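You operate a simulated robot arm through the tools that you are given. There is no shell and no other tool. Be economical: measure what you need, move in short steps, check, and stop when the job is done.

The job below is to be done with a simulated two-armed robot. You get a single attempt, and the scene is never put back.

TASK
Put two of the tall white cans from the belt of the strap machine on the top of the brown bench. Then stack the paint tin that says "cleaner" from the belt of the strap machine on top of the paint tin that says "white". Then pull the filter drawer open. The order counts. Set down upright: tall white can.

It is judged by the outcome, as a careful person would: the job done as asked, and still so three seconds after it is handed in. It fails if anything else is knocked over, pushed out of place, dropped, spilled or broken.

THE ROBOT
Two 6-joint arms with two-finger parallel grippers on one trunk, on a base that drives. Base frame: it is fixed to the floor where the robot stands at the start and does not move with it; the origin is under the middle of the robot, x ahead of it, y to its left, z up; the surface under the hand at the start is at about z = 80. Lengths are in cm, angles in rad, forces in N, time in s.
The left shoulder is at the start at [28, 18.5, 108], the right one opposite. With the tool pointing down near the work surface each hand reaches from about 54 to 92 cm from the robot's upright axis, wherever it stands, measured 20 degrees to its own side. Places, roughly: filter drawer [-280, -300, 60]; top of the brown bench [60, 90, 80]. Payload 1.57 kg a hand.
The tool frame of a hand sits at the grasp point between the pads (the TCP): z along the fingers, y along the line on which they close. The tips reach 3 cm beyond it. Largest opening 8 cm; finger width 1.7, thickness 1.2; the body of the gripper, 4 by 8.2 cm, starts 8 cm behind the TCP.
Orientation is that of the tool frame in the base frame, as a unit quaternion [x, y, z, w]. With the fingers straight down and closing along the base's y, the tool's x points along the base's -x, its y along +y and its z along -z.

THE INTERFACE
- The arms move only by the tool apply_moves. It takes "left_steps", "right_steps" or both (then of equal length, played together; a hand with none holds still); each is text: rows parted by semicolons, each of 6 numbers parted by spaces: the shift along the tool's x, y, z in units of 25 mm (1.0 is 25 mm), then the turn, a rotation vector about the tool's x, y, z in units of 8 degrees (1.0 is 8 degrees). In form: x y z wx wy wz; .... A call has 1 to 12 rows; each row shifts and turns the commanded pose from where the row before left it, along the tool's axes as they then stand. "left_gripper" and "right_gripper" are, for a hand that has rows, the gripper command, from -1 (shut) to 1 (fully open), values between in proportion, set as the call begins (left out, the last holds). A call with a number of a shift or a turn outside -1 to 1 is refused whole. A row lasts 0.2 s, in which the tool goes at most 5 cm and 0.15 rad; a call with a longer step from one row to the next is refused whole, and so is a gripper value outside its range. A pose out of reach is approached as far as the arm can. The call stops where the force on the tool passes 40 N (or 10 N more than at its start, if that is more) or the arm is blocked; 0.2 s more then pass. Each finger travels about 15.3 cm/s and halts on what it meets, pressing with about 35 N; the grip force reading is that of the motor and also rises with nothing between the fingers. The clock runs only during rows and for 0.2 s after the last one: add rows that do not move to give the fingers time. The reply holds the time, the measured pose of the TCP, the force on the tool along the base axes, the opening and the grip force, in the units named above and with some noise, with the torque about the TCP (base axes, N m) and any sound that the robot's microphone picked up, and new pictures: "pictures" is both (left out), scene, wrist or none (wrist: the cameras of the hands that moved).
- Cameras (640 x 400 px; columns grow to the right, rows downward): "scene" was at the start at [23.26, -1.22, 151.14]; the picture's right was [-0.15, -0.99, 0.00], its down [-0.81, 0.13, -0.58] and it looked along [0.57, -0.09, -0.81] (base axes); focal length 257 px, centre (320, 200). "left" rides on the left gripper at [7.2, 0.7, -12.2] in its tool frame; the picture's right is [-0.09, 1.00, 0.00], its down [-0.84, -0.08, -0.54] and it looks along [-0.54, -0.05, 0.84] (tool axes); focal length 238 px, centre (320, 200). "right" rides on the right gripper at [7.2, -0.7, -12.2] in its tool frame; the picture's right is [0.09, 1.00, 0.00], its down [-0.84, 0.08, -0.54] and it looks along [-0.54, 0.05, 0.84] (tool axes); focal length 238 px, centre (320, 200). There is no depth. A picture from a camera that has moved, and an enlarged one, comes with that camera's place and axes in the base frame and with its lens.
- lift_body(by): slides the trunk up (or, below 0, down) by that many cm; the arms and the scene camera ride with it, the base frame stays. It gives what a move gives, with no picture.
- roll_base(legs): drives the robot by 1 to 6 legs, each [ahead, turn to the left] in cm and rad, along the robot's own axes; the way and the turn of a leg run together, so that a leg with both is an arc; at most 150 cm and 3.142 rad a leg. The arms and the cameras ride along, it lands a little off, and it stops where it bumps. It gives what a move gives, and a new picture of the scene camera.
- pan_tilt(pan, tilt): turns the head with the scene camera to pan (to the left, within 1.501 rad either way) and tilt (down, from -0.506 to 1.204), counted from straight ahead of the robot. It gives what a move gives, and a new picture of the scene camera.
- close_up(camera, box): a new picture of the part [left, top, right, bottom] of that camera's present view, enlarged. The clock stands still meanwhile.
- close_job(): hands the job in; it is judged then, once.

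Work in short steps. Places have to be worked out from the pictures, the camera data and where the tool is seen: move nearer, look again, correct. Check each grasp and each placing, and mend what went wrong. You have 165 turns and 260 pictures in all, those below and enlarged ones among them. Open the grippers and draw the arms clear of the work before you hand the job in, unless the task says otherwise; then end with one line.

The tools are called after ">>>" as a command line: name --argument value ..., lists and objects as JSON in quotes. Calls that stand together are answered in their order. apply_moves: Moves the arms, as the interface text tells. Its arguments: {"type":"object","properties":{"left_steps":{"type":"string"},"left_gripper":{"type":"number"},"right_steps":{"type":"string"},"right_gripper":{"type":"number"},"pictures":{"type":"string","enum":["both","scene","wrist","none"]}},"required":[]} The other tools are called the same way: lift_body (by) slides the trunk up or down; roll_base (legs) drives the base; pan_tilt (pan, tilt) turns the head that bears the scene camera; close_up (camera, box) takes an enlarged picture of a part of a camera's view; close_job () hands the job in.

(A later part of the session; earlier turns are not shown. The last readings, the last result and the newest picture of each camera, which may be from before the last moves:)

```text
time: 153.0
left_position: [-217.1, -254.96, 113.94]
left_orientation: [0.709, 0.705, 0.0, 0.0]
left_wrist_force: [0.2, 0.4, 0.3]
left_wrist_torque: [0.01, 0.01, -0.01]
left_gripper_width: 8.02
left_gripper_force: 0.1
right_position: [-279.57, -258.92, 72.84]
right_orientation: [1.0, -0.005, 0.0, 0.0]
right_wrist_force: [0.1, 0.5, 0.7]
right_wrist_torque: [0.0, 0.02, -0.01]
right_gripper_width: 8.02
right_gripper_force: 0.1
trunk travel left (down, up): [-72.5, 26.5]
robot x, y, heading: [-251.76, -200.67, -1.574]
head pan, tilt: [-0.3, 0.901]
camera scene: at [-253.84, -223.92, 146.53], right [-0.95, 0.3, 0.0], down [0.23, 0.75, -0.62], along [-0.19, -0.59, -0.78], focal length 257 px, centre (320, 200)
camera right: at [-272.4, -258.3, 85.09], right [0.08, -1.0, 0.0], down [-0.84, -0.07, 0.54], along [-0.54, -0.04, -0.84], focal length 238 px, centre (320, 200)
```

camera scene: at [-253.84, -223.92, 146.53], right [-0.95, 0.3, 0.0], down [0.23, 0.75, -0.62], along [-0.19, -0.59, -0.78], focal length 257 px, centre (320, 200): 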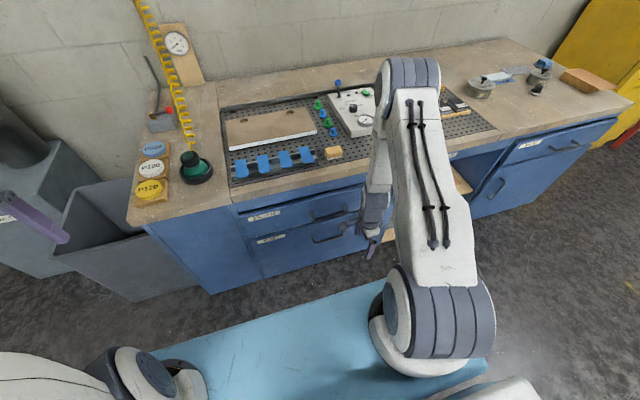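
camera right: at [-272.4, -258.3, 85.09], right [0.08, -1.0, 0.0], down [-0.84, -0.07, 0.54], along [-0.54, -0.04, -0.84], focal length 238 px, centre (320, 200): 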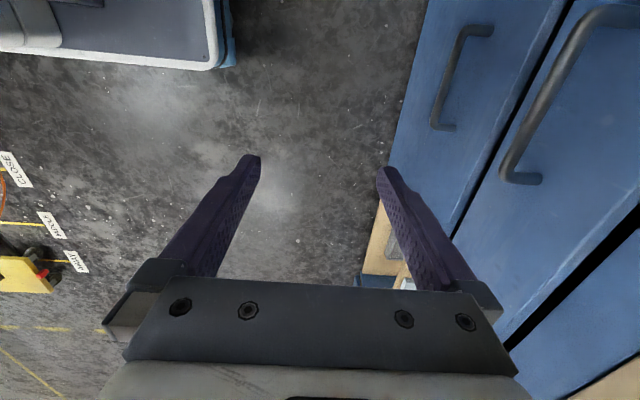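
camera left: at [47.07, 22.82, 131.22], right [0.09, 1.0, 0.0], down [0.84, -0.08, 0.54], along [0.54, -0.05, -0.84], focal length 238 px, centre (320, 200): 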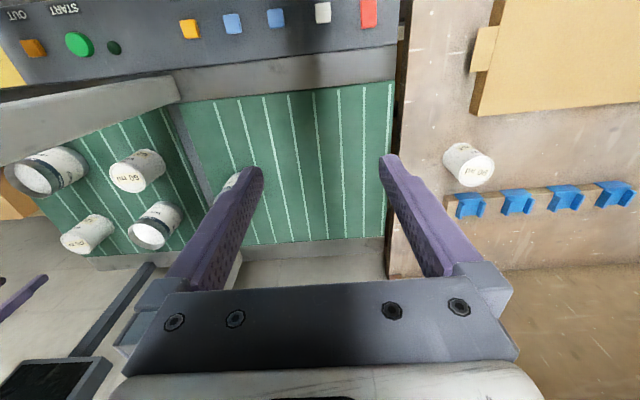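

The yaw worked, and the fingers now close along the drawer's normal. I'll lower to handle height, then pitch the hand forward about 75°.

>>> apply_moves --right_steps "0 0 0.9 0 0 0;0 0 0.9 0 0 0;0 0 0.9 0 0 0;0 0 0.9 0 0 0;0 0 0 -0.5 0 0;0 0 0 -0.9 0 0;0 0 0 -0.9 0 0;0 0 0 -0.9 0 0;0 0 0 -0.9 0 0;0 0 0 -0.9 0 0" --pictures "none"

>>> apply_moves --right_steps "0 0 0 -0.9 0 0;0 0 0 -0.9 0 0;0 0 0 -0.9 0 0;0 0 0 -0.9 0 0;0 0 0 -0.8 0 0;0 0 0 0 0 0" --pictures "both"

```text
time: 155.2
left_position: [-217.26, -254.93, 113.94]
left_orientation: [0.708, 0.706, -0.001, -0.001]
left_wrist_force: [0.3, 0.0, -0.1]
left_wrist_torque: [0.02, 0.0, 0.0]
left_gripper_width: 8.01
left_gripper_force: 0.0
right_position: [-279.59, -258.97, 63.93]
right_orientation: [0.939, -0.003, -0.002, 0.343]
right_wrist_force: [-0.2, -0.2, -0.1]
right_wrist_torque: [-0.03, 0.02, 0.0]
right_gripper_width: 8.01
right_gripper_force: 0.1
trunk travel left (down, up): [-72.5, 26.5]
robot x, y, heading: [-251.49, -200.77, -1.573]
head pan, tilt: [-0.3, 0.901]
```

```text
time: 156.6
left_position: [-217.08, -255.05, 113.83]
left_orientation: [0.708, 0.706, 0.0, 0.0]
left_wrist_force: [-0.3, 0.6, -0.1]
left_wrist_torque: [0.0, 0.01, 0.02]
left_gripper_width: 8.02
left_gripper_force: 0.0
right_position: [-279.52, -258.81, 63.89]
right_orientation: [0.792, -0.003, -0.002, 0.611]
right_wrist_force: [0.7, -0.1, 0.4]
right_wrist_torque: [-0.01, -0.03, -0.02]
right_gripper_width: 7.99
right_gripper_force: 0.0
trunk travel left (down, up): [-72.5, 26.5]
robot x, y, heading: [-251.35, -200.71, -1.573]
head pan, tilt: [-0.3, 0.901]
camera scene: at [-253.84, -223.92, 146.53], right [-0.95, 0.3, 0.0], down [0.23, 0.75, -0.62], along [-0.19, -0.59, -0.78], focal length 257 px, centre (320, 200)
camera right: at [-272.32, -246.98, 66.38], right [0.09, -0.25, 0.96], down [-0.83, 0.51, 0.21], along [-0.55, -0.82, -0.17], focal length 238 px, centre (320, 200)
```

scene: 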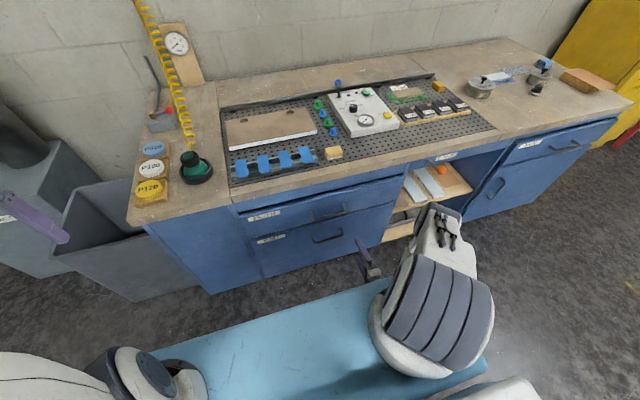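
right: 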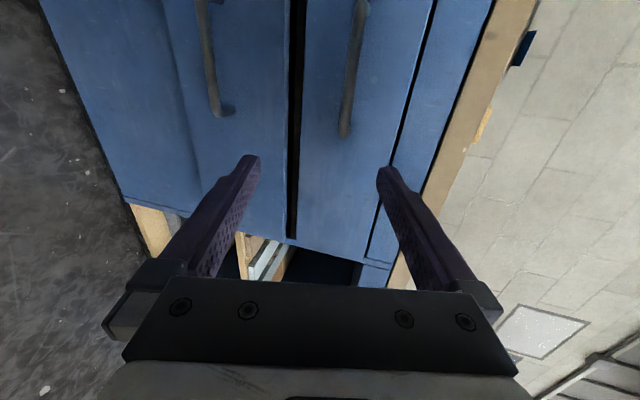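

The hand now points at the drawer, 15° below horizontal. I'll line up with the handle axis, advance partway and check.

>>> apply_moves --right_steps "0.5 0.5 0 0 0 0;0.5 0.5 0 0 0 0;0.52 0.52 0 0 0 0;0 0 0.7 0 0 0;0 0 0.8 0 0 0;0 0 0.8 0 0 0;0 0 0.8 0 0 0;0 0 0.7 0 0 0;0 0 0 0 0 0" --right_gripper 1 --pictures "both"

>>> close_up --camera "scene" --box '[290, 170, 410, 270]'

```text
time: 158.6
left_position: [-217.29, -254.93, 113.89]
left_orientation: [0.709, 0.706, 0.0, 0.0]
left_wrist_force: [0.7, 0.5, 0.0]
left_wrist_torque: [0.03, -0.02, -0.01]
left_gripper_width: 8.01
left_gripper_force: 0.0
right_position: [-275.85, -269.24, 65.1]
right_orientation: [0.792, -0.003, -0.002, 0.61]
right_wrist_force: [0.3, 0.2, -0.1]
right_wrist_torque: [-0.01, -0.05, 0.0]
right_gripper_width: 8.0
right_gripper_force: 0.0
trunk travel left (down, up): [-72.5, 26.5]
robot x, y, heading: [-251.65, -200.59, -1.573]
head pan, tilt: [-0.3, 0.901]
camera scene: at [-253.84, -223.92, 146.53], right [-0.95, 0.3, 0.0], down [0.23, 0.75, -0.62], along [-0.19, -0.59, -0.78], focal length 257 px, centre (320, 200)
camera right: at [-268.6, -257.18, 67.58], right [0.09, -0.26, 0.96], down [-0.83, 0.51, 0.21], along [-0.55, -0.82, -0.17], focal length 238 px, centre (320, 200)
```

scene: 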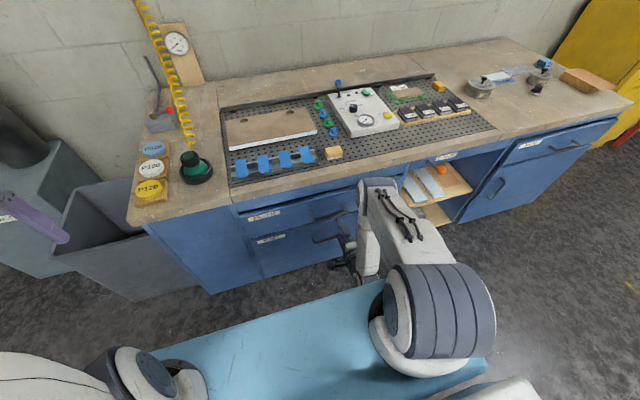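
right: 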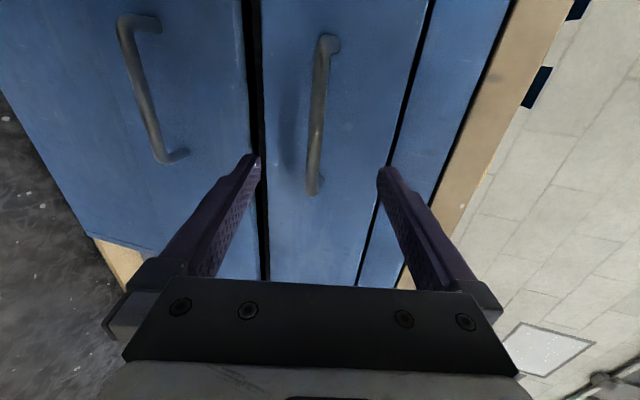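

```text
4.00 times, centred on (350, 220) of scene
camera zoom: at [-253.84, -223.92, 146.53], right [-0.95, 0.3, 0.0], down [0.23, 0.75, -0.62], along [-0.19, -0.59, -0.78], focal length 1027 px, centre (200, 120)
```

zoom: 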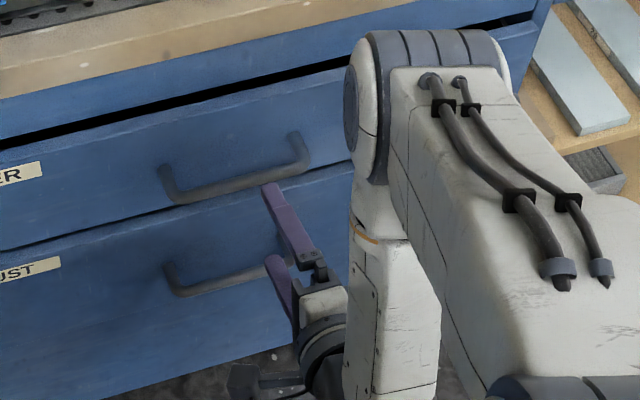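

The fingers line up with the bar, but the folded elbow sits low near the desk edge. I'll raise the trunk 12 cm and bring the hand down to compensate, which lifts the elbow clear.

>>> lift_body --by 12

>>> apply_moves --right_steps "0 -0.9 0.24 0 0 0;0 -0.93 0.245 0 0 0;0 -0.93 0.245 0 0 0;0 -0.93 0.245 0 0 0;0 -0.93 0.245 0 0 0;0 0 0 0 0 0" --pictures "both"

```text
time: 160.1
left_position: [-217.08, -255.01, 125.85]
left_orientation: [0.709, 0.705, 0.0, 0.001]
left_wrist_force: [0.7, 0.2, 0.3]
left_wrist_torque: [-0.01, 0.01, -0.02]
left_gripper_width: 8.01
left_gripper_force: 0.0
right_position: [-275.79, -269.15, 77.1]
right_orientation: [0.792, -0.003, -0.002, 0.61]
right_wrist_force: [-0.2, 0.1, -0.4]
right_wrist_torque: [0.03, -0.01, 0.02]
right_gripper_width: 8.0
right_gripper_force: 0.1
trunk travel left (down, up): [-84.5, 14.5]
robot x, y, heading: [-251.43, -200.54, -1.574]
head pan, tilt: [-0.3, 0.901]
```

```text
time: 161.5
left_position: [-217.25, -254.97, 125.78]
left_orientation: [0.708, 0.706, 0.0, 0.001]
left_wrist_force: [0.8, 0.2, 0.1]
left_wrist_torque: [0.02, 0.01, -0.01]
left_gripper_width: 8.02
left_gripper_force: 0.2
right_position: [-275.79, -269.11, 65.22]
right_orientation: [0.792, -0.004, -0.001, 0.61]
right_wrist_force: [1.3, -0.4, -0.5]
right_wrist_torque: [-0.03, 0.01, -0.02]
right_gripper_width: 7.99
right_gripper_force: 0.0
trunk travel left (down, up): [-84.5, 14.5]
robot x, y, heading: [-251.59, -200.84, -1.577]
head pan, tilt: [-0.3, 0.901]
camera scene: at [-253.84, -223.92, 158.53], right [-0.95, 0.3, 0.0], down [0.23, 0.75, -0.62], along [-0.19, -0.59, -0.78], focal length 257 px, centre (320, 200)
camera right: at [-268.59, -257.18, 67.68], right [0.09, -0.26, 0.96], down [-0.83, 0.51, 0.21], along [-0.55, -0.82, -0.17], focal length 238 px, centre (320, 200)
```

scene: 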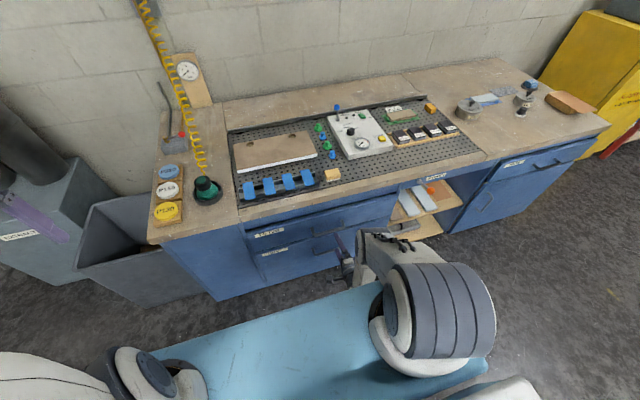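
right: 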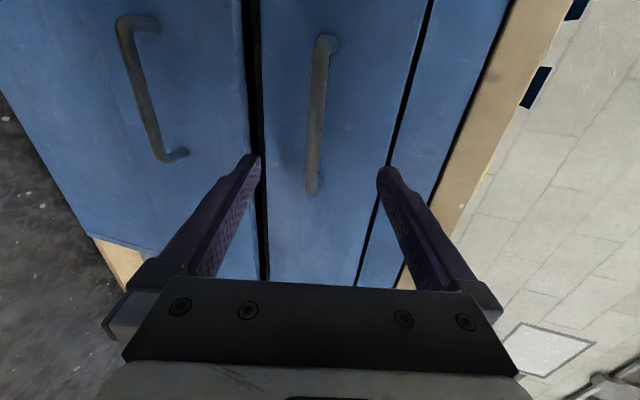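

The elbow is now well clear. The bar lies 9.5 cm ahead along the tool axis and is centred, so I'll advance 8.4 cm.

>>> apply_moves --right_steps "0 0 0.6 0 0 0;0 0 0.7 0 0 0;0 0 0.7 0 0 0;0 0 0.7 0 0 0;0 0 0.4 0 0 0;0 0 0.26 0 0 0;0 0 0 0 0 0" --pictures "both"

```text
time: 163.1
left_position: [-217.2, -255.01, 125.97]
left_orientation: [0.709, 0.705, 0.001, 0.0]
left_wrist_force: [-0.6, 0.0, -0.3]
left_wrist_torque: [0.0, -0.01, -0.03]
left_gripper_width: 8.02
left_gripper_force: 0.1
right_position: [-275.86, -277.12, 63.27]
right_orientation: [0.793, -0.003, -0.003, 0.61]
right_wrist_force: [0.2, -0.9, 0.6]
right_wrist_torque: [-0.02, -0.03, -0.03]
right_gripper_width: 7.98
right_gripper_force: 0.1
trunk travel left (down, up): [-84.5, 14.5]
robot x, y, heading: [-251.7, -200.35, -1.578]
head pan, tilt: [-0.3, 0.901]
camera scene: at [-253.83, -223.91, 158.53], right [-0.95, 0.3, 0.0], down [0.23, 0.75, -0.62], along [-0.19, -0.59, -0.78], focal length 257 px, centre (320, 200)
camera right: at [-268.67, -265.2, 65.63], right [0.09, -0.26, 0.96], down [-0.83, 0.51, 0.21], along [-0.55, -0.82, -0.17], focal length 238 px, centre (320, 200)
```

scene: 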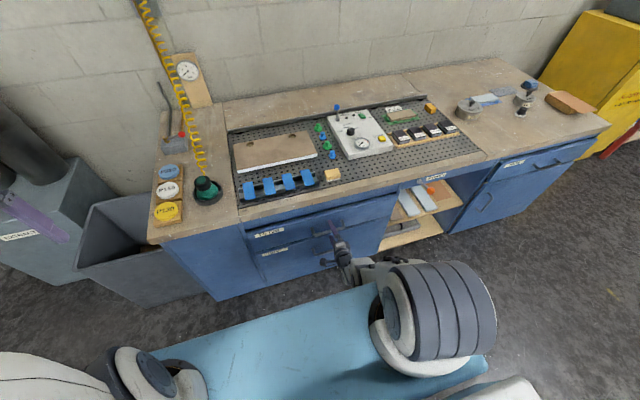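
right: 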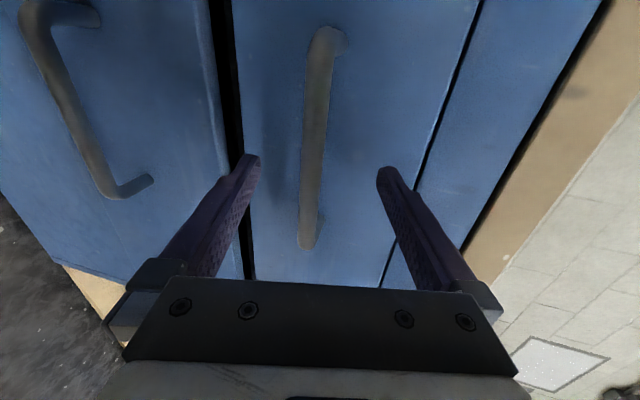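

The fingers straddle the bar with no contact. I'll close on the handle.

>>> apply_moves --right_steps "0 0 0 0 0 0;0 0 0 0 0 0;0 0 0 0 0 0;0 0 0 0 0 0" --right_gripper -1 --pictures "wrist"

```text
time: 164.1
left_position: [-217.25, -255.13, 125.78]
left_orientation: [0.708, 0.706, 0.0, -0.001]
left_wrist_force: [-0.2, 0.9, -0.5]
left_wrist_torque: [-0.03, 0.0, 0.0]
left_gripper_width: 7.99
left_gripper_force: 0.0
right_position: [-275.94, -276.86, 62.63]
right_orientation: [0.797, -0.003, -0.002, 0.604]
right_wrist_force: [0.4, 3.5, -26.4]
right_wrist_torque: [0.48, 0.3, -0.23]
right_gripper_width: 1.37
right_gripper_force: 30.1
trunk travel left (down, up): [-84.5, 14.5]
robot x, y, heading: [-251.49, -200.75, -1.573]
head pan, tilt: [-0.3, 0.901]
camera right: at [-268.65, -264.98, 65.31], right [0.09, -0.27, 0.96], down [-0.83, 0.51, 0.22], along [-0.55, -0.82, -0.18], focal length 238 px, centre (320, 200)
```

right: 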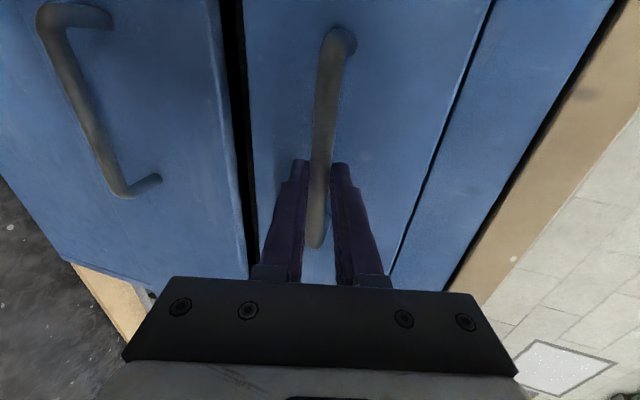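

The handle is gripped (width 1.37). I'll relieve the vertical strain by moving down about 5 mm, then start pulling straight towards +y.

>>> apply_moves --right_steps "0 -0.2 -0.05 0 0 0;-0.0 -0.05 -0.2 0 0 0;0 -0.1 -0.39 0 0 0;0 -0.13 -0.48 0 0 0;0 -0.13 -0.48 0 0 0;0 0 0 0 0 0" --pictures "wrist"

```text
time: 165.5
left_position: [-217.03, -254.84, 125.94]
left_orientation: [0.708, 0.706, 0.0, 0.001]
left_wrist_force: [-0.3, 0.0, 0.2]
left_wrist_torque: [-0.01, -0.01, 0.01]
left_gripper_width: 7.98
left_gripper_force: 0.1
right_position: [-275.87, -274.84, 62.61]
right_orientation: [0.789, 0.0, -0.001, 0.614]
right_wrist_force: [10.8, -2.1, 10.6]
right_wrist_torque: [-0.25, -0.01, 0.21]
right_gripper_width: 1.4
right_gripper_force: 30.0
right hand out of reach, approached as far as the arm can: row 1, 3, 4, 5
trunk travel left (down, up): [-84.5, 14.5]
robot x, y, heading: [-251.38, -200.88, -1.57]
head pan, tilt: [-0.3, 0.901]
camera right: at [-268.72, -262.78, 64.94], right [0.09, -0.24, 0.97], down [-0.84, 0.51, 0.21], along [-0.54, -0.83, -0.16], focal length 238 px, centre (320, 200)
```

right: 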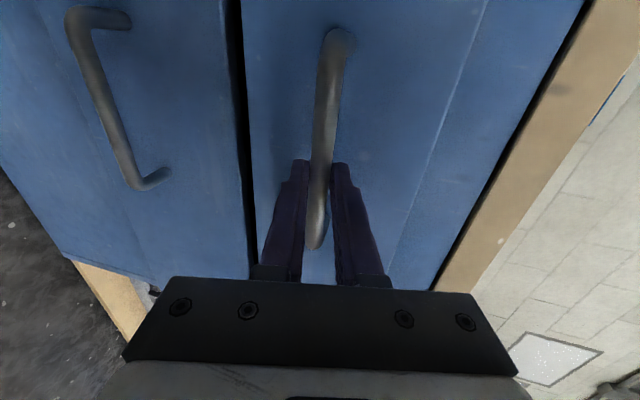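

The drawer moves, but the arm reports it's near a limit for pulling further. I'll pull by reversing the base instead, after checking the space behind the robot.

>>> pan_tilt --pan 1.5 --tilt 0.9

>>> pan_tilt --pan -1.5 --tilt 0.9

```text
time: 167.3
left_position: [-217.06, -254.9, 125.96]
left_orientation: [0.708, 0.706, 0.0, 0.001]
left_wrist_force: [0.3, -0.1, 0.8]
left_wrist_torque: [0.0, 0.03, 0.03]
left_gripper_width: 8.0
left_gripper_force: 0.1
right_position: [-275.97, -274.62, 62.47]
right_orientation: [0.789, 0.0, -0.003, 0.615]
right_wrist_force: [20.3, -2.7, 27.3]
right_wrist_torque: [-0.54, -0.02, 0.61]
right_gripper_width: 1.36
right_gripper_force: 30.2
trunk travel left (down, up): [-84.5, 14.5]
robot x, y, heading: [-251.6, -200.55, -1.573]
head pan, tilt: [1.499, 0.901]
camera scene: at [-243.91, -217.16, 158.54], right [-0.08, -1.0, 0.0], down [-0.78, 0.06, -0.62], along [0.62, -0.05, -0.78], focal length 257 px, centre (320, 200)
```

scene: 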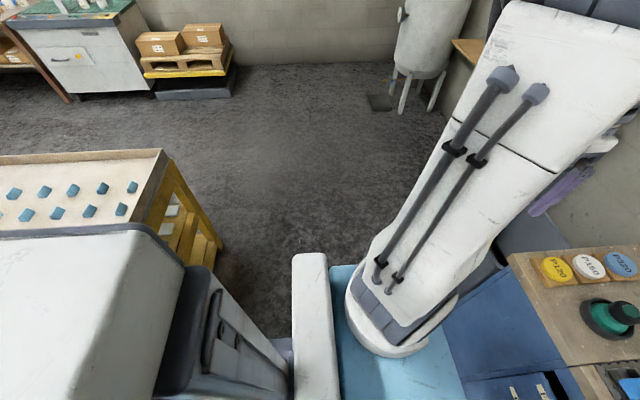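

```text
time: 169.9
left_position: [-217.02, -254.81, 125.89]
left_orientation: [0.708, 0.706, 0.0, 0.0]
left_wrist_force: [-0.6, 0.7, 0.1]
left_wrist_torque: [0.03, -0.03, 0.01]
left_gripper_width: 7.99
left_gripper_force: 0.0
right_position: [-276.02, -274.67, 62.57]
right_orientation: [0.788, -0.002, -0.002, 0.615]
right_wrist_force: [16.2, -0.2, 27.9]
right_wrist_torque: [-0.56, -0.02, 0.78]
right_gripper_width: 1.38
right_gripper_force: 30.3
trunk travel left (down, up): [-84.5, 14.5]
robot x, y, heading: [-251.5, -200.44, -1.577]
head pan, tilt: [-1.499, 0.901]
camera scene: at [-258.95, -217.1, 158.56], right [-0.07, 1.0, 0.0], down [0.78, 0.05, -0.62], along [-0.62, -0.04, -0.78], focal length 257 px, centre (320, 200)
```

scene: 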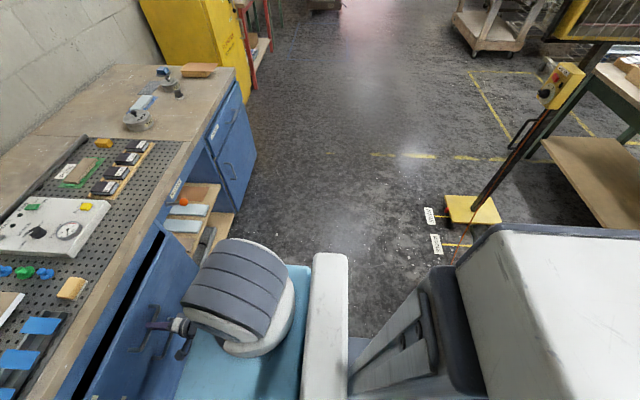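

The table behind is too close for a comfortable reverse. The arm limit looks like over-extension downward from the raised trunk, so I'll open the fingers around the bar, lower the trunk in small steps with the hand compensating, then re-grip.

>>> apply_moves --right_steps "0 0 0 0 0 0;0 0 0 0 0 0;0 0 0 0 0 0" --right_gripper 1 --pictures "wrist"

```text
time: 170.7
left_position: [-217.22, -254.99, 125.85]
left_orientation: [0.708, 0.706, 0.0, 0.0]
left_wrist_force: [0.1, -0.5, 0.4]
left_wrist_torque: [0.02, -0.03, 0.04]
left_gripper_width: 7.98
left_gripper_force: 0.1
right_position: [-275.9, -274.38, 62.13]
right_orientation: [0.793, -0.003, -0.002, 0.609]
right_wrist_force: [-0.9, 0.9, 0.9]
right_wrist_torque: [0.02, -0.01, 0.01]
right_gripper_width: 7.98
right_gripper_force: 0.0
trunk travel left (down, up): [-84.5, 14.5]
robot x, y, heading: [-251.68, -200.04, -1.576]
head pan, tilt: [-1.499, 0.901]
camera right: at [-268.78, -262.51, 64.65], right [0.09, -0.26, 0.96], down [-0.83, 0.51, 0.21], along [-0.55, -0.82, -0.17], focal length 238 px, centre (320, 200)
```

right: 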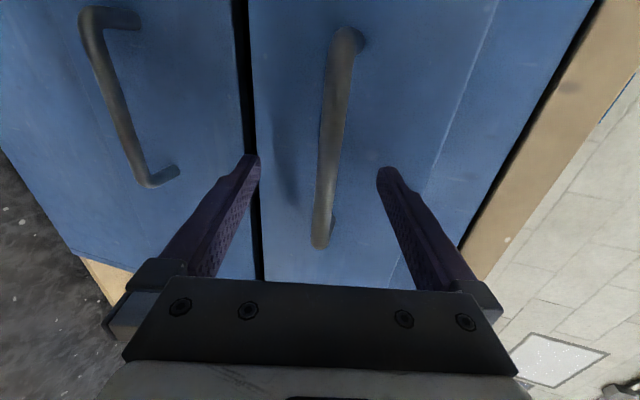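

The grip is released with the fingers still around the bar. Next: hand up 2.5, trunk down 4, hand up 4, trunk down 4, hand up 2.

>>> apply_moves --right_steps "0 0.48 -0.127 0 0 0;0 0.48 -0.127 0 0 0;0 0 0 0 0 0" --pictures "none"

>>> lift_body --by -4

>>> apply_moves --right_steps "0 0.5 -0.135 0 0 0;0 0.55 -0.14 0 0 0;0 0.5 -0.135 0 0 0;0 0 0 0 0 0" --pictures "none"

>>> lift_body --by -4

>>> apply_moves --right_steps "0 0.4 -0.1 0 0 0;0 0.4 -0.1 0 0 0;0 0 0 0 0 0" --pictures "wrist"

```text
time: 171.5
left_position: [-217.07, -254.99, 125.79]
left_orientation: [0.709, 0.705, 0.0, 0.0]
left_wrist_force: [-0.3, 0.5, -0.4]
left_wrist_torque: [0.01, 0.01, 0.02]
left_gripper_width: 7.99
left_gripper_force: 0.1
right_position: [-276.0, -274.55, 62.42]
right_orientation: [0.791, -0.002, -0.002, 0.611]
right_wrist_force: [0.1, 0.1, 0.0]
right_wrist_torque: [-0.01, 0.01, 0.0]
right_gripper_width: 7.98
right_gripper_force: 0.1
right hand out of reach, approached as far as the arm can: row 1, 2
trunk travel left (down, up): [-84.5, 14.5]
robot x, y, heading: [-251.82, -200.29, -1.575]
head pan, tilt: [-1.499, 0.901]
```

```text
time: 172.3
left_position: [-217.03, -254.92, 122.01]
left_orientation: [0.708, 0.706, 0.0, 0.0]
left_wrist_force: [-1.3, -0.4, 0.1]
left_wrist_torque: [-0.01, 0.01, -0.03]
left_gripper_width: 8.0
left_gripper_force: 0.1
right_position: [-276.1, -274.99, 59.11]
right_orientation: [0.786, -0.002, -0.003, 0.618]
right_wrist_force: [0.8, -2.2, 30.3]
right_wrist_torque: [-0.44, -0.05, 0.39]
right_gripper_width: 8.01
right_gripper_force: 0.6
trunk travel left (down, up): [-80.5, 18.5]
robot x, y, heading: [-251.66, -200.64, -1.573]
head pan, tilt: [-1.499, 0.901]
```

```text
time: 173.3
left_position: [-217.13, -254.89, 121.88]
left_orientation: [0.708, 0.706, 0.001, 0.001]
left_wrist_force: [0.1, -0.1, 0.7]
left_wrist_torque: [0.01, -0.02, -0.01]
left_gripper_width: 7.99
left_gripper_force: 0.0
right_position: [-276.05, -275.0, 59.1]
right_orientation: [0.785, -0.001, -0.002, 0.62]
right_wrist_force: [0.4, -1.7, 34.1]
right_wrist_torque: [-0.56, 0.12, -0.13]
right_gripper_width: 8.0
right_gripper_force: 0.5
right hand out of reach, approached as far as the arm can: row 1, 2, 3
trunk travel left (down, up): [-80.5, 18.5]
robot x, y, heading: [-251.42, -200.56, -1.573]
head pan, tilt: [-1.499, 0.901]
```

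```text
time: 173.7
left_position: [-217.13, -254.98, 121.43]
left_orientation: [0.708, 0.706, 0.0, 0.001]
left_wrist_force: [0.2, 0.9, 0.6]
left_wrist_torque: [0.0, -0.02, 0.03]
left_gripper_width: 7.97
left_gripper_force: 0.0
right_position: [-276.14, -275.39, 58.99]
right_orientation: [0.781, 0.0, -0.003, 0.625]
right_wrist_force: [0.2, -3.3, 5.9]
right_wrist_torque: [0.01, -0.03, 0.1]
right_gripper_width: 8.01
right_gripper_force: 0.1
trunk travel left (down, up): [-80.2, 18.8]
robot x, y, heading: [-251.46, -200.51, -1.573]
head pan, tilt: [-1.499, 0.901]
stopped: the force on the tool passed its limit at 49 N (the readings are from after the stop); the commanded pose is now the measured one
```

```text
time: 174.5
left_position: [-217.04, -254.88, 121.59]
left_orientation: [0.709, 0.706, 0.0, 0.0]
left_wrist_force: [-0.6, 0.1, 0.1]
left_wrist_torque: [0.01, 0.01, 0.01]
left_gripper_width: 8.0
left_gripper_force: 0.1
right_position: [-276.14, -275.18, 59.18]
right_orientation: [0.782, -0.001, -0.003, 0.624]
right_wrist_force: [-0.5, -1.6, 11.6]
right_wrist_torque: [-0.1, 0.04, 0.07]
right_gripper_width: 7.97
right_gripper_force: 0.1
right hand out of reach, approached as far as the arm can: row 1, 2
trunk travel left (down, up): [-80.2, 18.8]
robot x, y, heading: [-251.21, -200.36, -1.573]
head pan, tilt: [-1.499, 0.901]
camera right: at [-268.87, -263.18, 61.07], right [0.09, -0.22, 0.97], down [-0.83, 0.52, 0.2], along [-0.54, -0.83, -0.14], focal length 238 px, centre (320, 200)
```

right: 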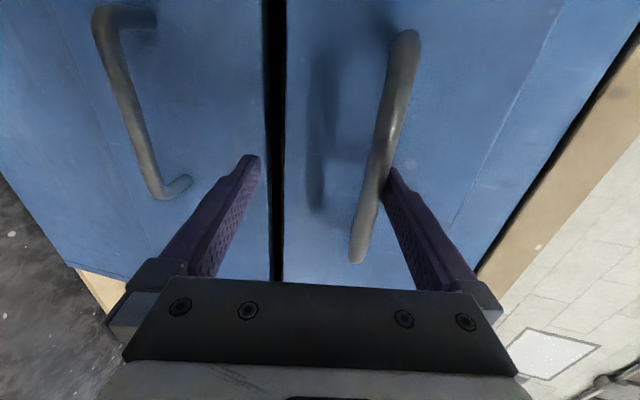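

I shouldn't have chained those moves: the upper finger pressed on the bar and the trunk move stopped at the force limit. I'll raise the trunk 3.5 cm to take the load off the handle.

>>> lift_body --by 3.5

>>> apply_moves --right_steps "0 0 0 0 0 0" --pictures "wrist"

>>> pan_tilt --pan -0.5 --tilt 0.95

```text
time: 175.2
left_position: [-217.11, -254.94, 125.13]
left_orientation: [0.709, 0.706, 0.0, 0.001]
left_wrist_force: [-0.1, 0.4, -0.4]
left_wrist_torque: [0.03, 0.05, -0.01]
left_gripper_width: 8.01
left_gripper_force: 0.0
right_position: [-276.11, -275.04, 62.3]
right_orientation: [0.784, -0.002, -0.002, 0.621]
right_wrist_force: [0.6, -0.8, 0.2]
right_wrist_torque: [-0.01, 0.03, 0.01]
right_gripper_width: 8.01
right_gripper_force: 0.0
trunk travel left (down, up): [-83.7, 15.3]
robot x, y, heading: [-251.32, -200.6, -1.573]
head pan, tilt: [-1.499, 0.901]
```

```text
time: 175.7
left_position: [-217.19, -254.91, 125.2]
left_orientation: [0.709, 0.705, 0.0, 0.0]
left_wrist_force: [-0.9, -0.2, 0.1]
left_wrist_torque: [0.02, -0.02, 0.0]
left_gripper_width: 7.99
left_gripper_force: 0.0
right_position: [-276.03, -275.18, 62.54]
right_orientation: [0.783, -0.002, -0.002, 0.622]
right_wrist_force: [0.2, -0.8, -0.5]
right_wrist_torque: [0.04, 0.01, -0.02]
right_gripper_width: 8.02
right_gripper_force: 0.0
trunk travel left (down, up): [-83.7, 15.3]
robot x, y, heading: [-251.46, -200.75, -1.573]
head pan, tilt: [-1.499, 0.901]
camera right: at [-268.85, -263.12, 64.47], right [0.09, -0.22, 0.97], down [-0.83, 0.52, 0.2], along [-0.54, -0.83, -0.14], focal length 238 px, centre (320, 200)
```

right: 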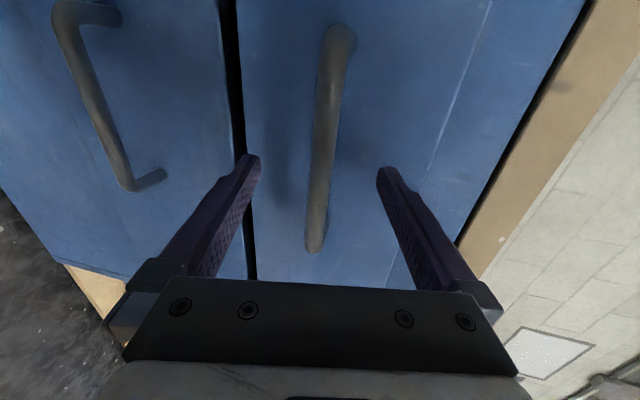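

```text
time: 176.9
left_position: [-217.1, -254.95, 125.06]
left_orientation: [0.708, 0.706, 0.0, 0.0]
left_wrist_force: [0.0, -0.4, 0.4]
left_wrist_torque: [0.0, -0.02, 0.01]
left_gripper_width: 8.02
left_gripper_force: 0.1
right_position: [-276.16, -275.05, 62.53]
right_orientation: [0.782, -0.001, -0.001, 0.623]
right_wrist_force: [-0.2, 0.6, -0.3]
right_wrist_torque: [0.0, 0.0, 0.01]
right_gripper_width: 8.0
right_gripper_force: 0.0
trunk travel left (down, up): [-83.7, 15.3]
robot x, y, heading: [-251.68, -200.87, -1.573]
head pan, tilt: [-0.499, 0.949]
camera scene: at [-255.04, -223.08, 157.34], right [-0.88, 0.48, 0.0], down [0.39, 0.71, -0.58], along [-0.28, -0.51, -0.81], focal length 257 px, centre (320, 200)
```

scene: 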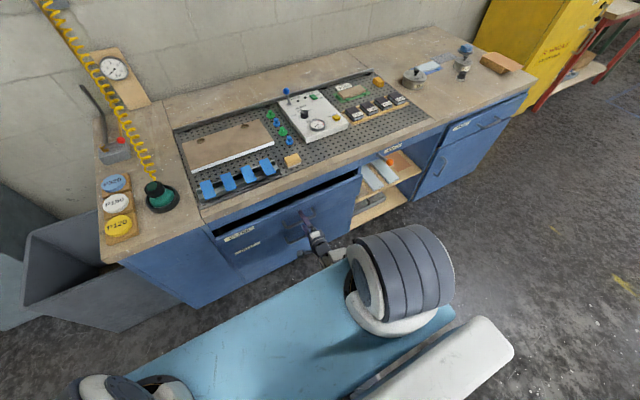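

No load now, and the drawer stands slightly open. Before choosing how to pull, I'll test whether the arm can move straight back in free space.

>>> apply_moves --right_steps "0 0 -0.5 0 0 0;0 0 -0.5 0 0 0;0 0 -0.5 0 0 0;0 0 0 0 0 0" --pictures "none"

```text
time: 177.9
left_position: [-217.15, -254.95, 125.01]
left_orientation: [0.708, 0.706, -0.001, 0.0]
left_wrist_force: [-0.3, 0.0, 0.0]
left_wrist_torque: [0.02, -0.02, 0.0]
left_gripper_width: 7.99
left_gripper_force: 0.0
right_position: [-276.42, -274.56, 62.15]
right_orientation: [0.782, -0.001, -0.003, 0.623]
right_wrist_force: [-0.2, 0.3, -0.3]
right_wrist_torque: [0.03, 0.0, 0.0]
right_gripper_width: 8.01
right_gripper_force: 0.0
right hand out of reach, approached as far as the arm can: row 1, 2, 3
trunk travel left (down, up): [-83.7, 15.3]
robot x, y, heading: [-251.62, -200.58, -1.575]
head pan, tilt: [-0.499, 0.949]
```

Moving back is blocked by a joint limit, not by contact. I'll try pitching the fingers down a little, with the opening narrowed, to see if that frees the arm.

>>> apply_moves --right_steps "0 0 0 0 0 0;0 0 0 0.6 0 0;0 0 0 0.6 0 0;0 0 0 0.6 0 0;0 0 0 0 0 0" --right_gripper 0.2 --pictures "none"

```text
time: 178.8
left_position: [-217.19, -254.93, 125.11]
left_orientation: [0.708, 0.706, 0.001, 0.001]
left_wrist_force: [-0.6, 0.3, 0.5]
left_wrist_torque: [0.0, 0.01, -0.03]
left_gripper_width: 7.99
left_gripper_force: 0.0
right_position: [-276.32, -274.92, 59.94]
right_orientation: [0.823, 0.0, -0.004, 0.568]
right_wrist_force: [0.6, -3.9, 22.8]
right_wrist_torque: [-0.38, -0.08, 0.28]
right_gripper_width: 6.76
right_gripper_force: 10.9
right hand out of reach, approached as far as the arm can: row 2, 3, 4
trunk travel left (down, up): [-83.7, 15.3]
robot x, y, heading: [-251.51, -201.05, -1.575]
head pan, tilt: [-0.499, 0.949]
stopped in row 4 (right hand): the force on the tool passed its limit at 50 N (the readings are from after the stop); the commanded pose is now the measured one
```

The arm is stuck near a joint limit in this posture. I'll relieve the bar with the trunk, then back the base off 8 cm to free the hand, and re-pose the arm properly.

>>> apply_moves --right_steps "0 0 0 0 0 0;0 0 0 0 0 0" --right_gripper 1 --pictures "none"

>>> lift_body --by 2.7

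>>> apply_moves --right_steps "0 0 0 0 0 0" --pictures "wrist"

```text
time: 179.4
left_position: [-217.13, -254.94, 125.07]
left_orientation: [0.708, 0.706, 0.0, 0.0]
left_wrist_force: [-1.1, 1.2, 0.8]
left_wrist_torque: [-0.03, 0.02, 0.03]
left_gripper_width: 7.99
left_gripper_force: 0.0
right_position: [-276.38, -274.55, 59.45]
right_orientation: [0.827, -0.001, -0.004, 0.562]
right_wrist_force: [-0.8, -1.7, 14.1]
right_wrist_torque: [-0.27, 0.01, -0.11]
right_gripper_width: 8.01
right_gripper_force: 0.2
trunk travel left (down, up): [-83.7, 15.3]
robot x, y, heading: [-251.63, -200.55, -1.575]
head pan, tilt: [-0.499, 0.949]
```

```text
time: 180.2
left_position: [-217.23, -254.96, 127.82]
left_orientation: [0.708, 0.706, 0.0, 0.0]
left_wrist_force: [-0.4, 0.8, 0.2]
left_wrist_torque: [0.02, -0.04, -0.03]
left_gripper_width: 8.0
left_gripper_force: 0.1
right_position: [-276.31, -274.32, 61.83]
right_orientation: [0.829, -0.001, -0.003, 0.56]
right_wrist_force: [-0.1, -0.3, -0.1]
right_wrist_torque: [-0.01, -0.01, 0.01]
right_gripper_width: 8.01
right_gripper_force: 0.0
trunk travel left (down, up): [-86.4, 12.6]
robot x, y, heading: [-251.3, -200.42, -1.576]
head pan, tilt: [-0.499, 0.949]
```

```text
time: 180.6
left_position: [-217.12, -254.85, 127.76]
left_orientation: [0.708, 0.706, 0.0, 0.0]
left_wrist_force: [-0.3, -0.3, 0.6]
left_wrist_torque: [0.02, 0.01, -0.02]
left_gripper_width: 7.99
left_gripper_force: 0.1
right_position: [-276.36, -274.46, 61.9]
right_orientation: [0.828, 0.0, -0.003, 0.561]
right_wrist_force: [-0.4, 0.3, 0.6]
right_wrist_torque: [0.01, 0.03, 0.01]
right_gripper_width: 8.01
right_gripper_force: 0.0
trunk travel left (down, up): [-86.4, 12.6]
robot x, y, heading: [-251.63, -200.48, -1.578]
head pan, tilt: [-0.499, 0.949]
camera right: at [-269.05, -262.84, 65.83], right [0.09, -0.37, 0.92], down [-0.83, 0.48, 0.28], along [-0.55, -0.8, -0.26], focal length 238 px, centre (320, 200)
```

right: 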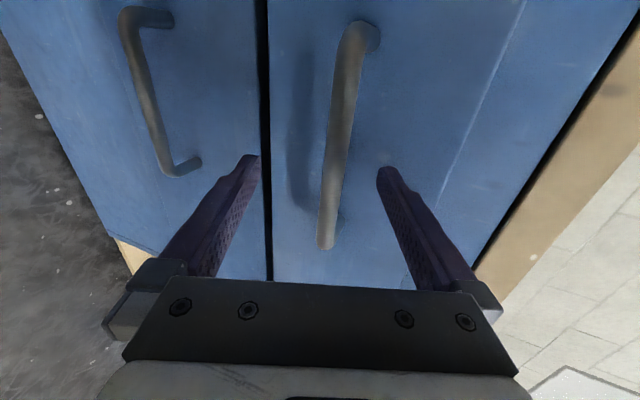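

The hand is free and around the bar. Since reversing the base is the move that works, I'll re-grip first, so backing off also pulls the drawer. A small trunk lift centres the bar.

>>> lift_body --by 0.7

>>> apply_moves --right_steps "0 0 0 0 0 0;0 0 0 0 0 0;0 0 0 0 0 0;0 0 0 0 0 0" --right_gripper -1 --pictures "wrist"

```text
time: 181.1
left_position: [-217.12, -255.04, 128.58]
left_orientation: [0.709, 0.706, 0.001, 0.001]
left_wrist_force: [0.6, 0.5, -0.3]
left_wrist_torque: [-0.03, 0.03, 0.02]
left_gripper_width: 8.02
left_gripper_force: 0.1
right_position: [-276.36, -274.41, 62.6]
right_orientation: [0.828, 0.0, -0.003, 0.56]
right_wrist_force: [-0.1, -0.7, 0.6]
right_wrist_torque: [0.01, -0.02, 0.04]
right_gripper_width: 7.97
right_gripper_force: 0.0
trunk travel left (down, up): [-87.1, 11.9]
robot x, y, heading: [-251.84, -200.69, -1.57]
head pan, tilt: [-0.499, 0.949]
```

```text
time: 182.1
left_position: [-217.14, -254.93, 128.49]
left_orientation: [0.708, 0.706, 0.0, 0.0]
left_wrist_force: [0.1, -0.3, 0.9]
left_wrist_torque: [0.03, 0.0, 0.02]
left_gripper_width: 7.99
left_gripper_force: 0.1
right_position: [-276.32, -274.55, 62.8]
right_orientation: [0.827, 0.0, -0.003, 0.562]
right_wrist_force: [0.1, -2.3, 10.1]
right_wrist_torque: [-0.2, -0.02, 0.32]
right_gripper_width: 1.37
right_gripper_force: 29.9
trunk travel left (down, up): [-87.1, 11.9]
robot x, y, heading: [-251.46, -200.48, -1.575]
head pan, tilt: [-0.499, 0.949]
camera right: at [-269.07, -262.95, 66.64], right [0.1, -0.37, 0.93], down [-0.83, 0.48, 0.28], along [-0.55, -0.8, -0.26], focal length 238 px, centre (320, 200)
```

right: 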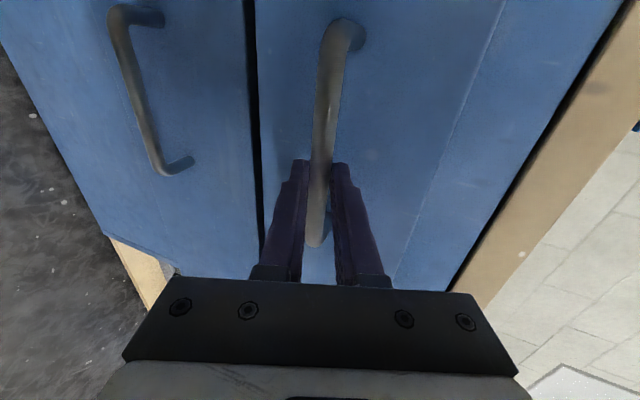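

The grip is good with a low load. I'll reverse the base 6 cm to pull the drawer.

>>> roll_base --legs '[[-6, 0]]'

```text
time: 183.1
left_position: [-217.17, -248.89, 128.48]
left_orientation: [0.708, 0.706, 0.001, 0.0]
left_wrist_force: [0.9, 0.1, 0.4]
left_wrist_torque: [0.02, -0.03, 0.01]
left_gripper_width: 7.98
left_gripper_force: 0.0
right_position: [-276.39, -268.23, 62.86]
right_orientation: [0.827, -0.002, -0.003, 0.562]
right_wrist_force: [-6.4, 2.5, 19.9]
right_wrist_torque: [-0.29, 0.03, 0.15]
right_gripper_width: 1.4
right_gripper_force: 30.7
trunk travel left (down, up): [-87.1, 11.9]
robot x, y, heading: [-251.67, -194.44, -1.572]
head pan, tilt: [-0.499, 0.949]
camera scene: at [-255.0, -216.91, 160.77], right [-0.88, 0.48, 0.0], down [0.39, 0.71, -0.58], along [-0.28, -0.51, -0.81], focal length 257 px, centre (320, 200)
```

scene: 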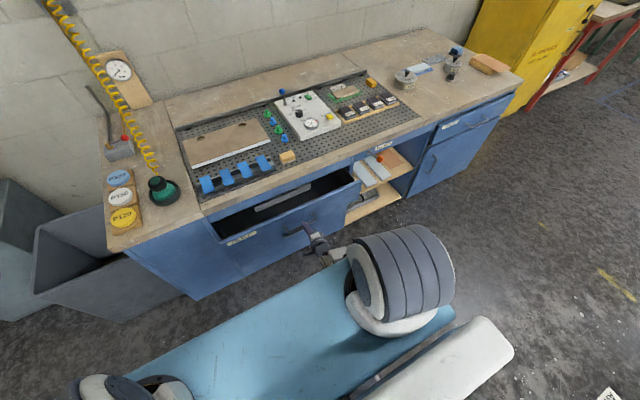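

The drawer followed and is now about 8–9 cm open. I'll reverse another 6 cm.

>>> roll_base --legs '[[-6, 0]]'

```text
time: 184.1
left_position: [-217.11, -242.8, 128.54]
left_orientation: [0.708, 0.706, 0.0, 0.001]
left_wrist_force: [-0.3, 0.2, 0.3]
left_wrist_torque: [0.02, 0.0, 0.0]
left_gripper_width: 7.98
left_gripper_force: 0.0
right_position: [-276.34, -262.29, 62.8]
right_orientation: [0.827, -0.003, -0.005, 0.562]
right_wrist_force: [-4.9, 2.5, 6.9]
right_wrist_torque: [-0.07, 0.03, 0.3]
right_gripper_width: 1.39
right_gripper_force: 29.9
trunk travel left (down, up): [-87.1, 11.9]
robot x, y, heading: [-251.65, -188.16, -1.572]
head pan, tilt: [-0.499, 0.949]
camera scene: at [-254.99, -210.9, 160.76], right [-0.88, 0.48, 0.0], down [0.39, 0.71, -0.58], along [-0.28, -0.51, -0.81], focal length 257 px, centre (320, 200)
```

scene: 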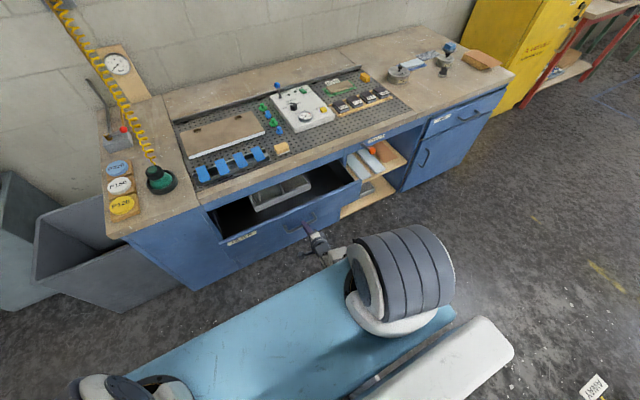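

The drawer is about 15 cm open. The arm geometry shows the upper arm at its rear limit, and raising the trunk while lowering the hand should free some more pull. I'll open the fingers and step that way, checking each step.

>>> apply_moves --right_steps "0 0 0 0 0 0;0 0 0 0 0 0;0 0 0 0 0 0;0 -0.45 0.18 0 0 0;0 -0.45 0.18 0 0 0;0 0 0 0 0 0" --right_gripper 1 --pictures "wrist"

```text
time: 185.5
left_position: [-217.14, -242.93, 128.38]
left_orientation: [0.709, 0.706, 0.0, 0.0]
left_wrist_force: [0.3, 0.2, -0.2]
left_wrist_torque: [-0.01, 0.02, -0.02]
left_gripper_width: 7.99
left_gripper_force: 0.1
right_position: [-276.35, -262.31, 62.77]
right_orientation: [0.827, -0.001, -0.005, 0.563]
right_wrist_force: [0.5, -0.4, -0.3]
right_wrist_torque: [-0.03, 0.02, -0.02]
right_gripper_width: 8.01
right_gripper_force: 0.1
right hand out of reach, approached as far as the arm can: row 4, 5
trunk travel left (down, up): [-87.1, 11.9]
robot x, y, heading: [-251.48, -188.34, -1.572]
head pan, tilt: [-0.499, 0.949]
camera right: at [-269.08, -250.77, 66.62], right [0.09, -0.37, 0.93], down [-0.83, 0.48, 0.27], along [-0.55, -0.8, -0.26], focal length 238 px, centre (320, 200)
```

right: 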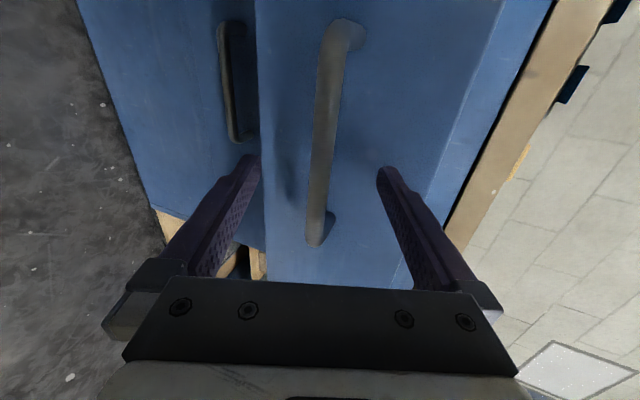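

The drawer stays open, but the arm can't move from this posture. I'll reverse 3 cm, just enough to slip the fingertips off the bar, then re-pose the arm freely.

>>> roll_base --legs '[[-3.5, 0]]'

>>> apply_moves --right_steps "0 0 0 0 0 0" --pictures "wrist"

```text
time: 186.3
left_position: [-217.09, -239.36, 128.43]
left_orientation: [0.708, 0.706, 0.0, 0.0]
left_wrist_force: [0.6, -0.1, 1.2]
left_wrist_torque: [0.0, -0.03, -0.02]
left_gripper_width: 8.01
left_gripper_force: 0.0
right_position: [-276.34, -258.79, 62.73]
right_orientation: [0.827, -0.002, -0.005, 0.562]
right_wrist_force: [0.3, 0.0, -0.2]
right_wrist_torque: [0.03, -0.01, 0.02]
right_gripper_width: 8.01
right_gripper_force: 0.1
trunk travel left (down, up): [-87.1, 11.9]
robot x, y, heading: [-251.7, -185.28, -1.577]
head pan, tilt: [-0.499, 0.949]
camera scene: at [-254.97, -207.44, 160.74], right [-0.88, 0.48, 0.0], down [0.39, 0.71, -0.58], along [-0.28, -0.51, -0.81], focal length 257 px, centre (320, 200)
```

scene: 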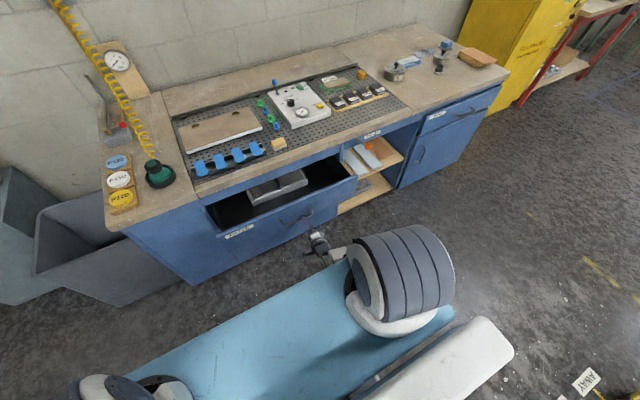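

```text
time: 186.7
left_position: [-217.08, -239.23, 128.41]
left_orientation: [0.709, 0.706, 0.0, 0.001]
left_wrist_force: [0.1, -0.5, 0.1]
left_wrist_torque: [0.02, 0.01, -0.02]
left_gripper_width: 8.0
left_gripper_force: 0.1
right_position: [-276.4, -258.77, 62.81]
right_orientation: [0.826, -0.002, -0.004, 0.563]
right_wrist_force: [0.5, -0.7, -0.1]
right_wrist_torque: [-0.01, -0.02, -0.01]
right_gripper_width: 8.01
right_gripper_force: 0.1
trunk travel left (down, up): [-87.1, 11.9]
robot x, y, heading: [-251.68, -184.82, -1.575]
head pan, tilt: [-0.499, 0.949]
camera right: at [-269.05, -247.24, 66.61], right [0.09, -0.37, 0.93], down [-0.83, 0.48, 0.27], along [-0.55, -0.8, -0.26], focal length 238 px, centre (320, 200)
```

right: 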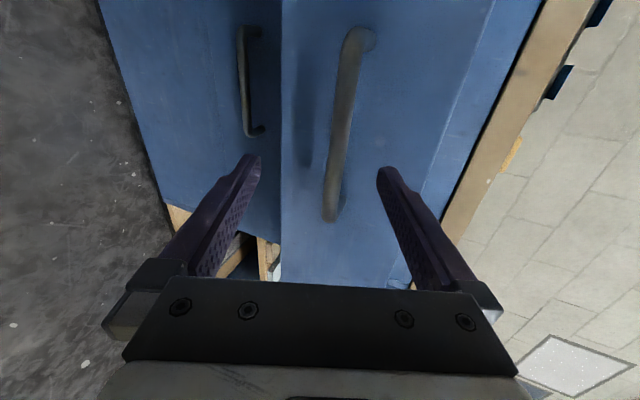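

The handle is now at about y = -264, so the drawer is roughly 14–15 cm open. I'd like it clearly open, so I'll swing the hand back to pointing straight down, which pulled well earlier.

>>> apply_moves --right_steps "0 0 0 0.7 0 0;0 0 0 0.8 0 0;0 0 0 0.8 0 0;0 0 0 0.8 0 0;0 0 0 0 0 0" --pictures "scene"

```text
time: 187.9
left_position: [-217.09, -239.33, 128.4]
left_orientation: [0.709, 0.705, -0.001, 0.0]
left_wrist_force: [0.2, -0.7, 0.1]
left_wrist_torque: [0.04, 0.0, 0.02]
left_gripper_width: 7.99
left_gripper_force: 0.1
right_position: [-275.04, -252.9, 54.4]
right_orientation: [0.928, -0.003, -0.005, 0.372]
right_wrist_force: [0.1, -0.1, -0.1]
right_wrist_torque: [0.0, 0.03, -0.01]
right_gripper_width: 8.0
right_gripper_force: 0.0
right hand out of reach, approached as far as the arm can: row 1, 2, 3, 4
trunk travel left (down, up): [-87.1, 11.9]
robot x, y, heading: [-251.69, -184.77, -1.573]
head pan, tilt: [-0.499, 0.949]
camera scene: at [-254.97, -207.4, 160.74], right [-0.88, 0.48, 0.0], down [0.39, 0.71, -0.58], along [-0.28, -0.51, -0.81], focal length 257 px, centre (320, 200)
```

scene: 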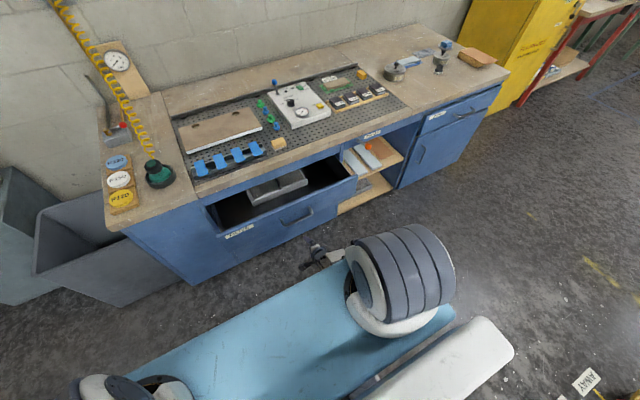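

The hand has freed itself and pitched down to 44°. I'll continue to vertical while raising it a little.

>>> apply_moves --right_steps "0 0.3 0 0.8 0 0;0 0.3 0 0.8 0 0;0 0.3 0 0.8 0 0;0 0.2 -0.3 0.8 0 0;0 0.2 -0.4 0.8 0 0;0 0 -0.5 0.8 0 0;0 0 -0.5 0.7 0 0;0 0 0 0 0 0" --pictures "scene"

```text
time: 189.7
left_position: [-217.08, -239.3, 128.36]
left_orientation: [0.709, 0.705, 0.001, 0.0]
left_wrist_force: [-0.5, -0.2, 0.1]
left_wrist_torque: [0.0, 0.03, -0.01]
left_gripper_width: 8.02
left_gripper_force: 0.2
right_position: [-274.71, -247.52, 56.55]
right_orientation: [0.999, -0.004, -0.026, 0.042]
right_wrist_force: [0.2, -0.2, 0.1]
right_wrist_torque: [-0.01, -0.04, -0.03]
right_gripper_width: 8.03
right_gripper_force: 0.0
right hand out of reach, approached as far as the arm can: row 1, 2, 3, 4, 5, 6, 7
trunk travel left (down, up): [-87.1, 11.9]
robot x, y, heading: [-251.35, -185.08, -1.578]
head pan, tilt: [-0.499, 0.949]
camera scene: at [-254.97, -207.4, 160.74], right [-0.88, 0.48, 0.0], down [0.39, 0.71, -0.58], along [-0.28, -0.51, -0.81], focal length 257 px, centre (320, 200)
```

scene: 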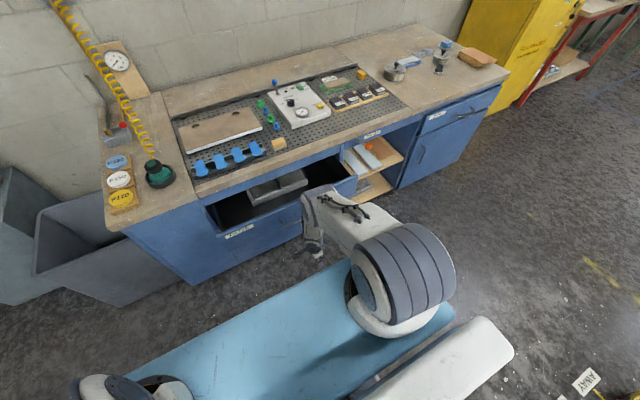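

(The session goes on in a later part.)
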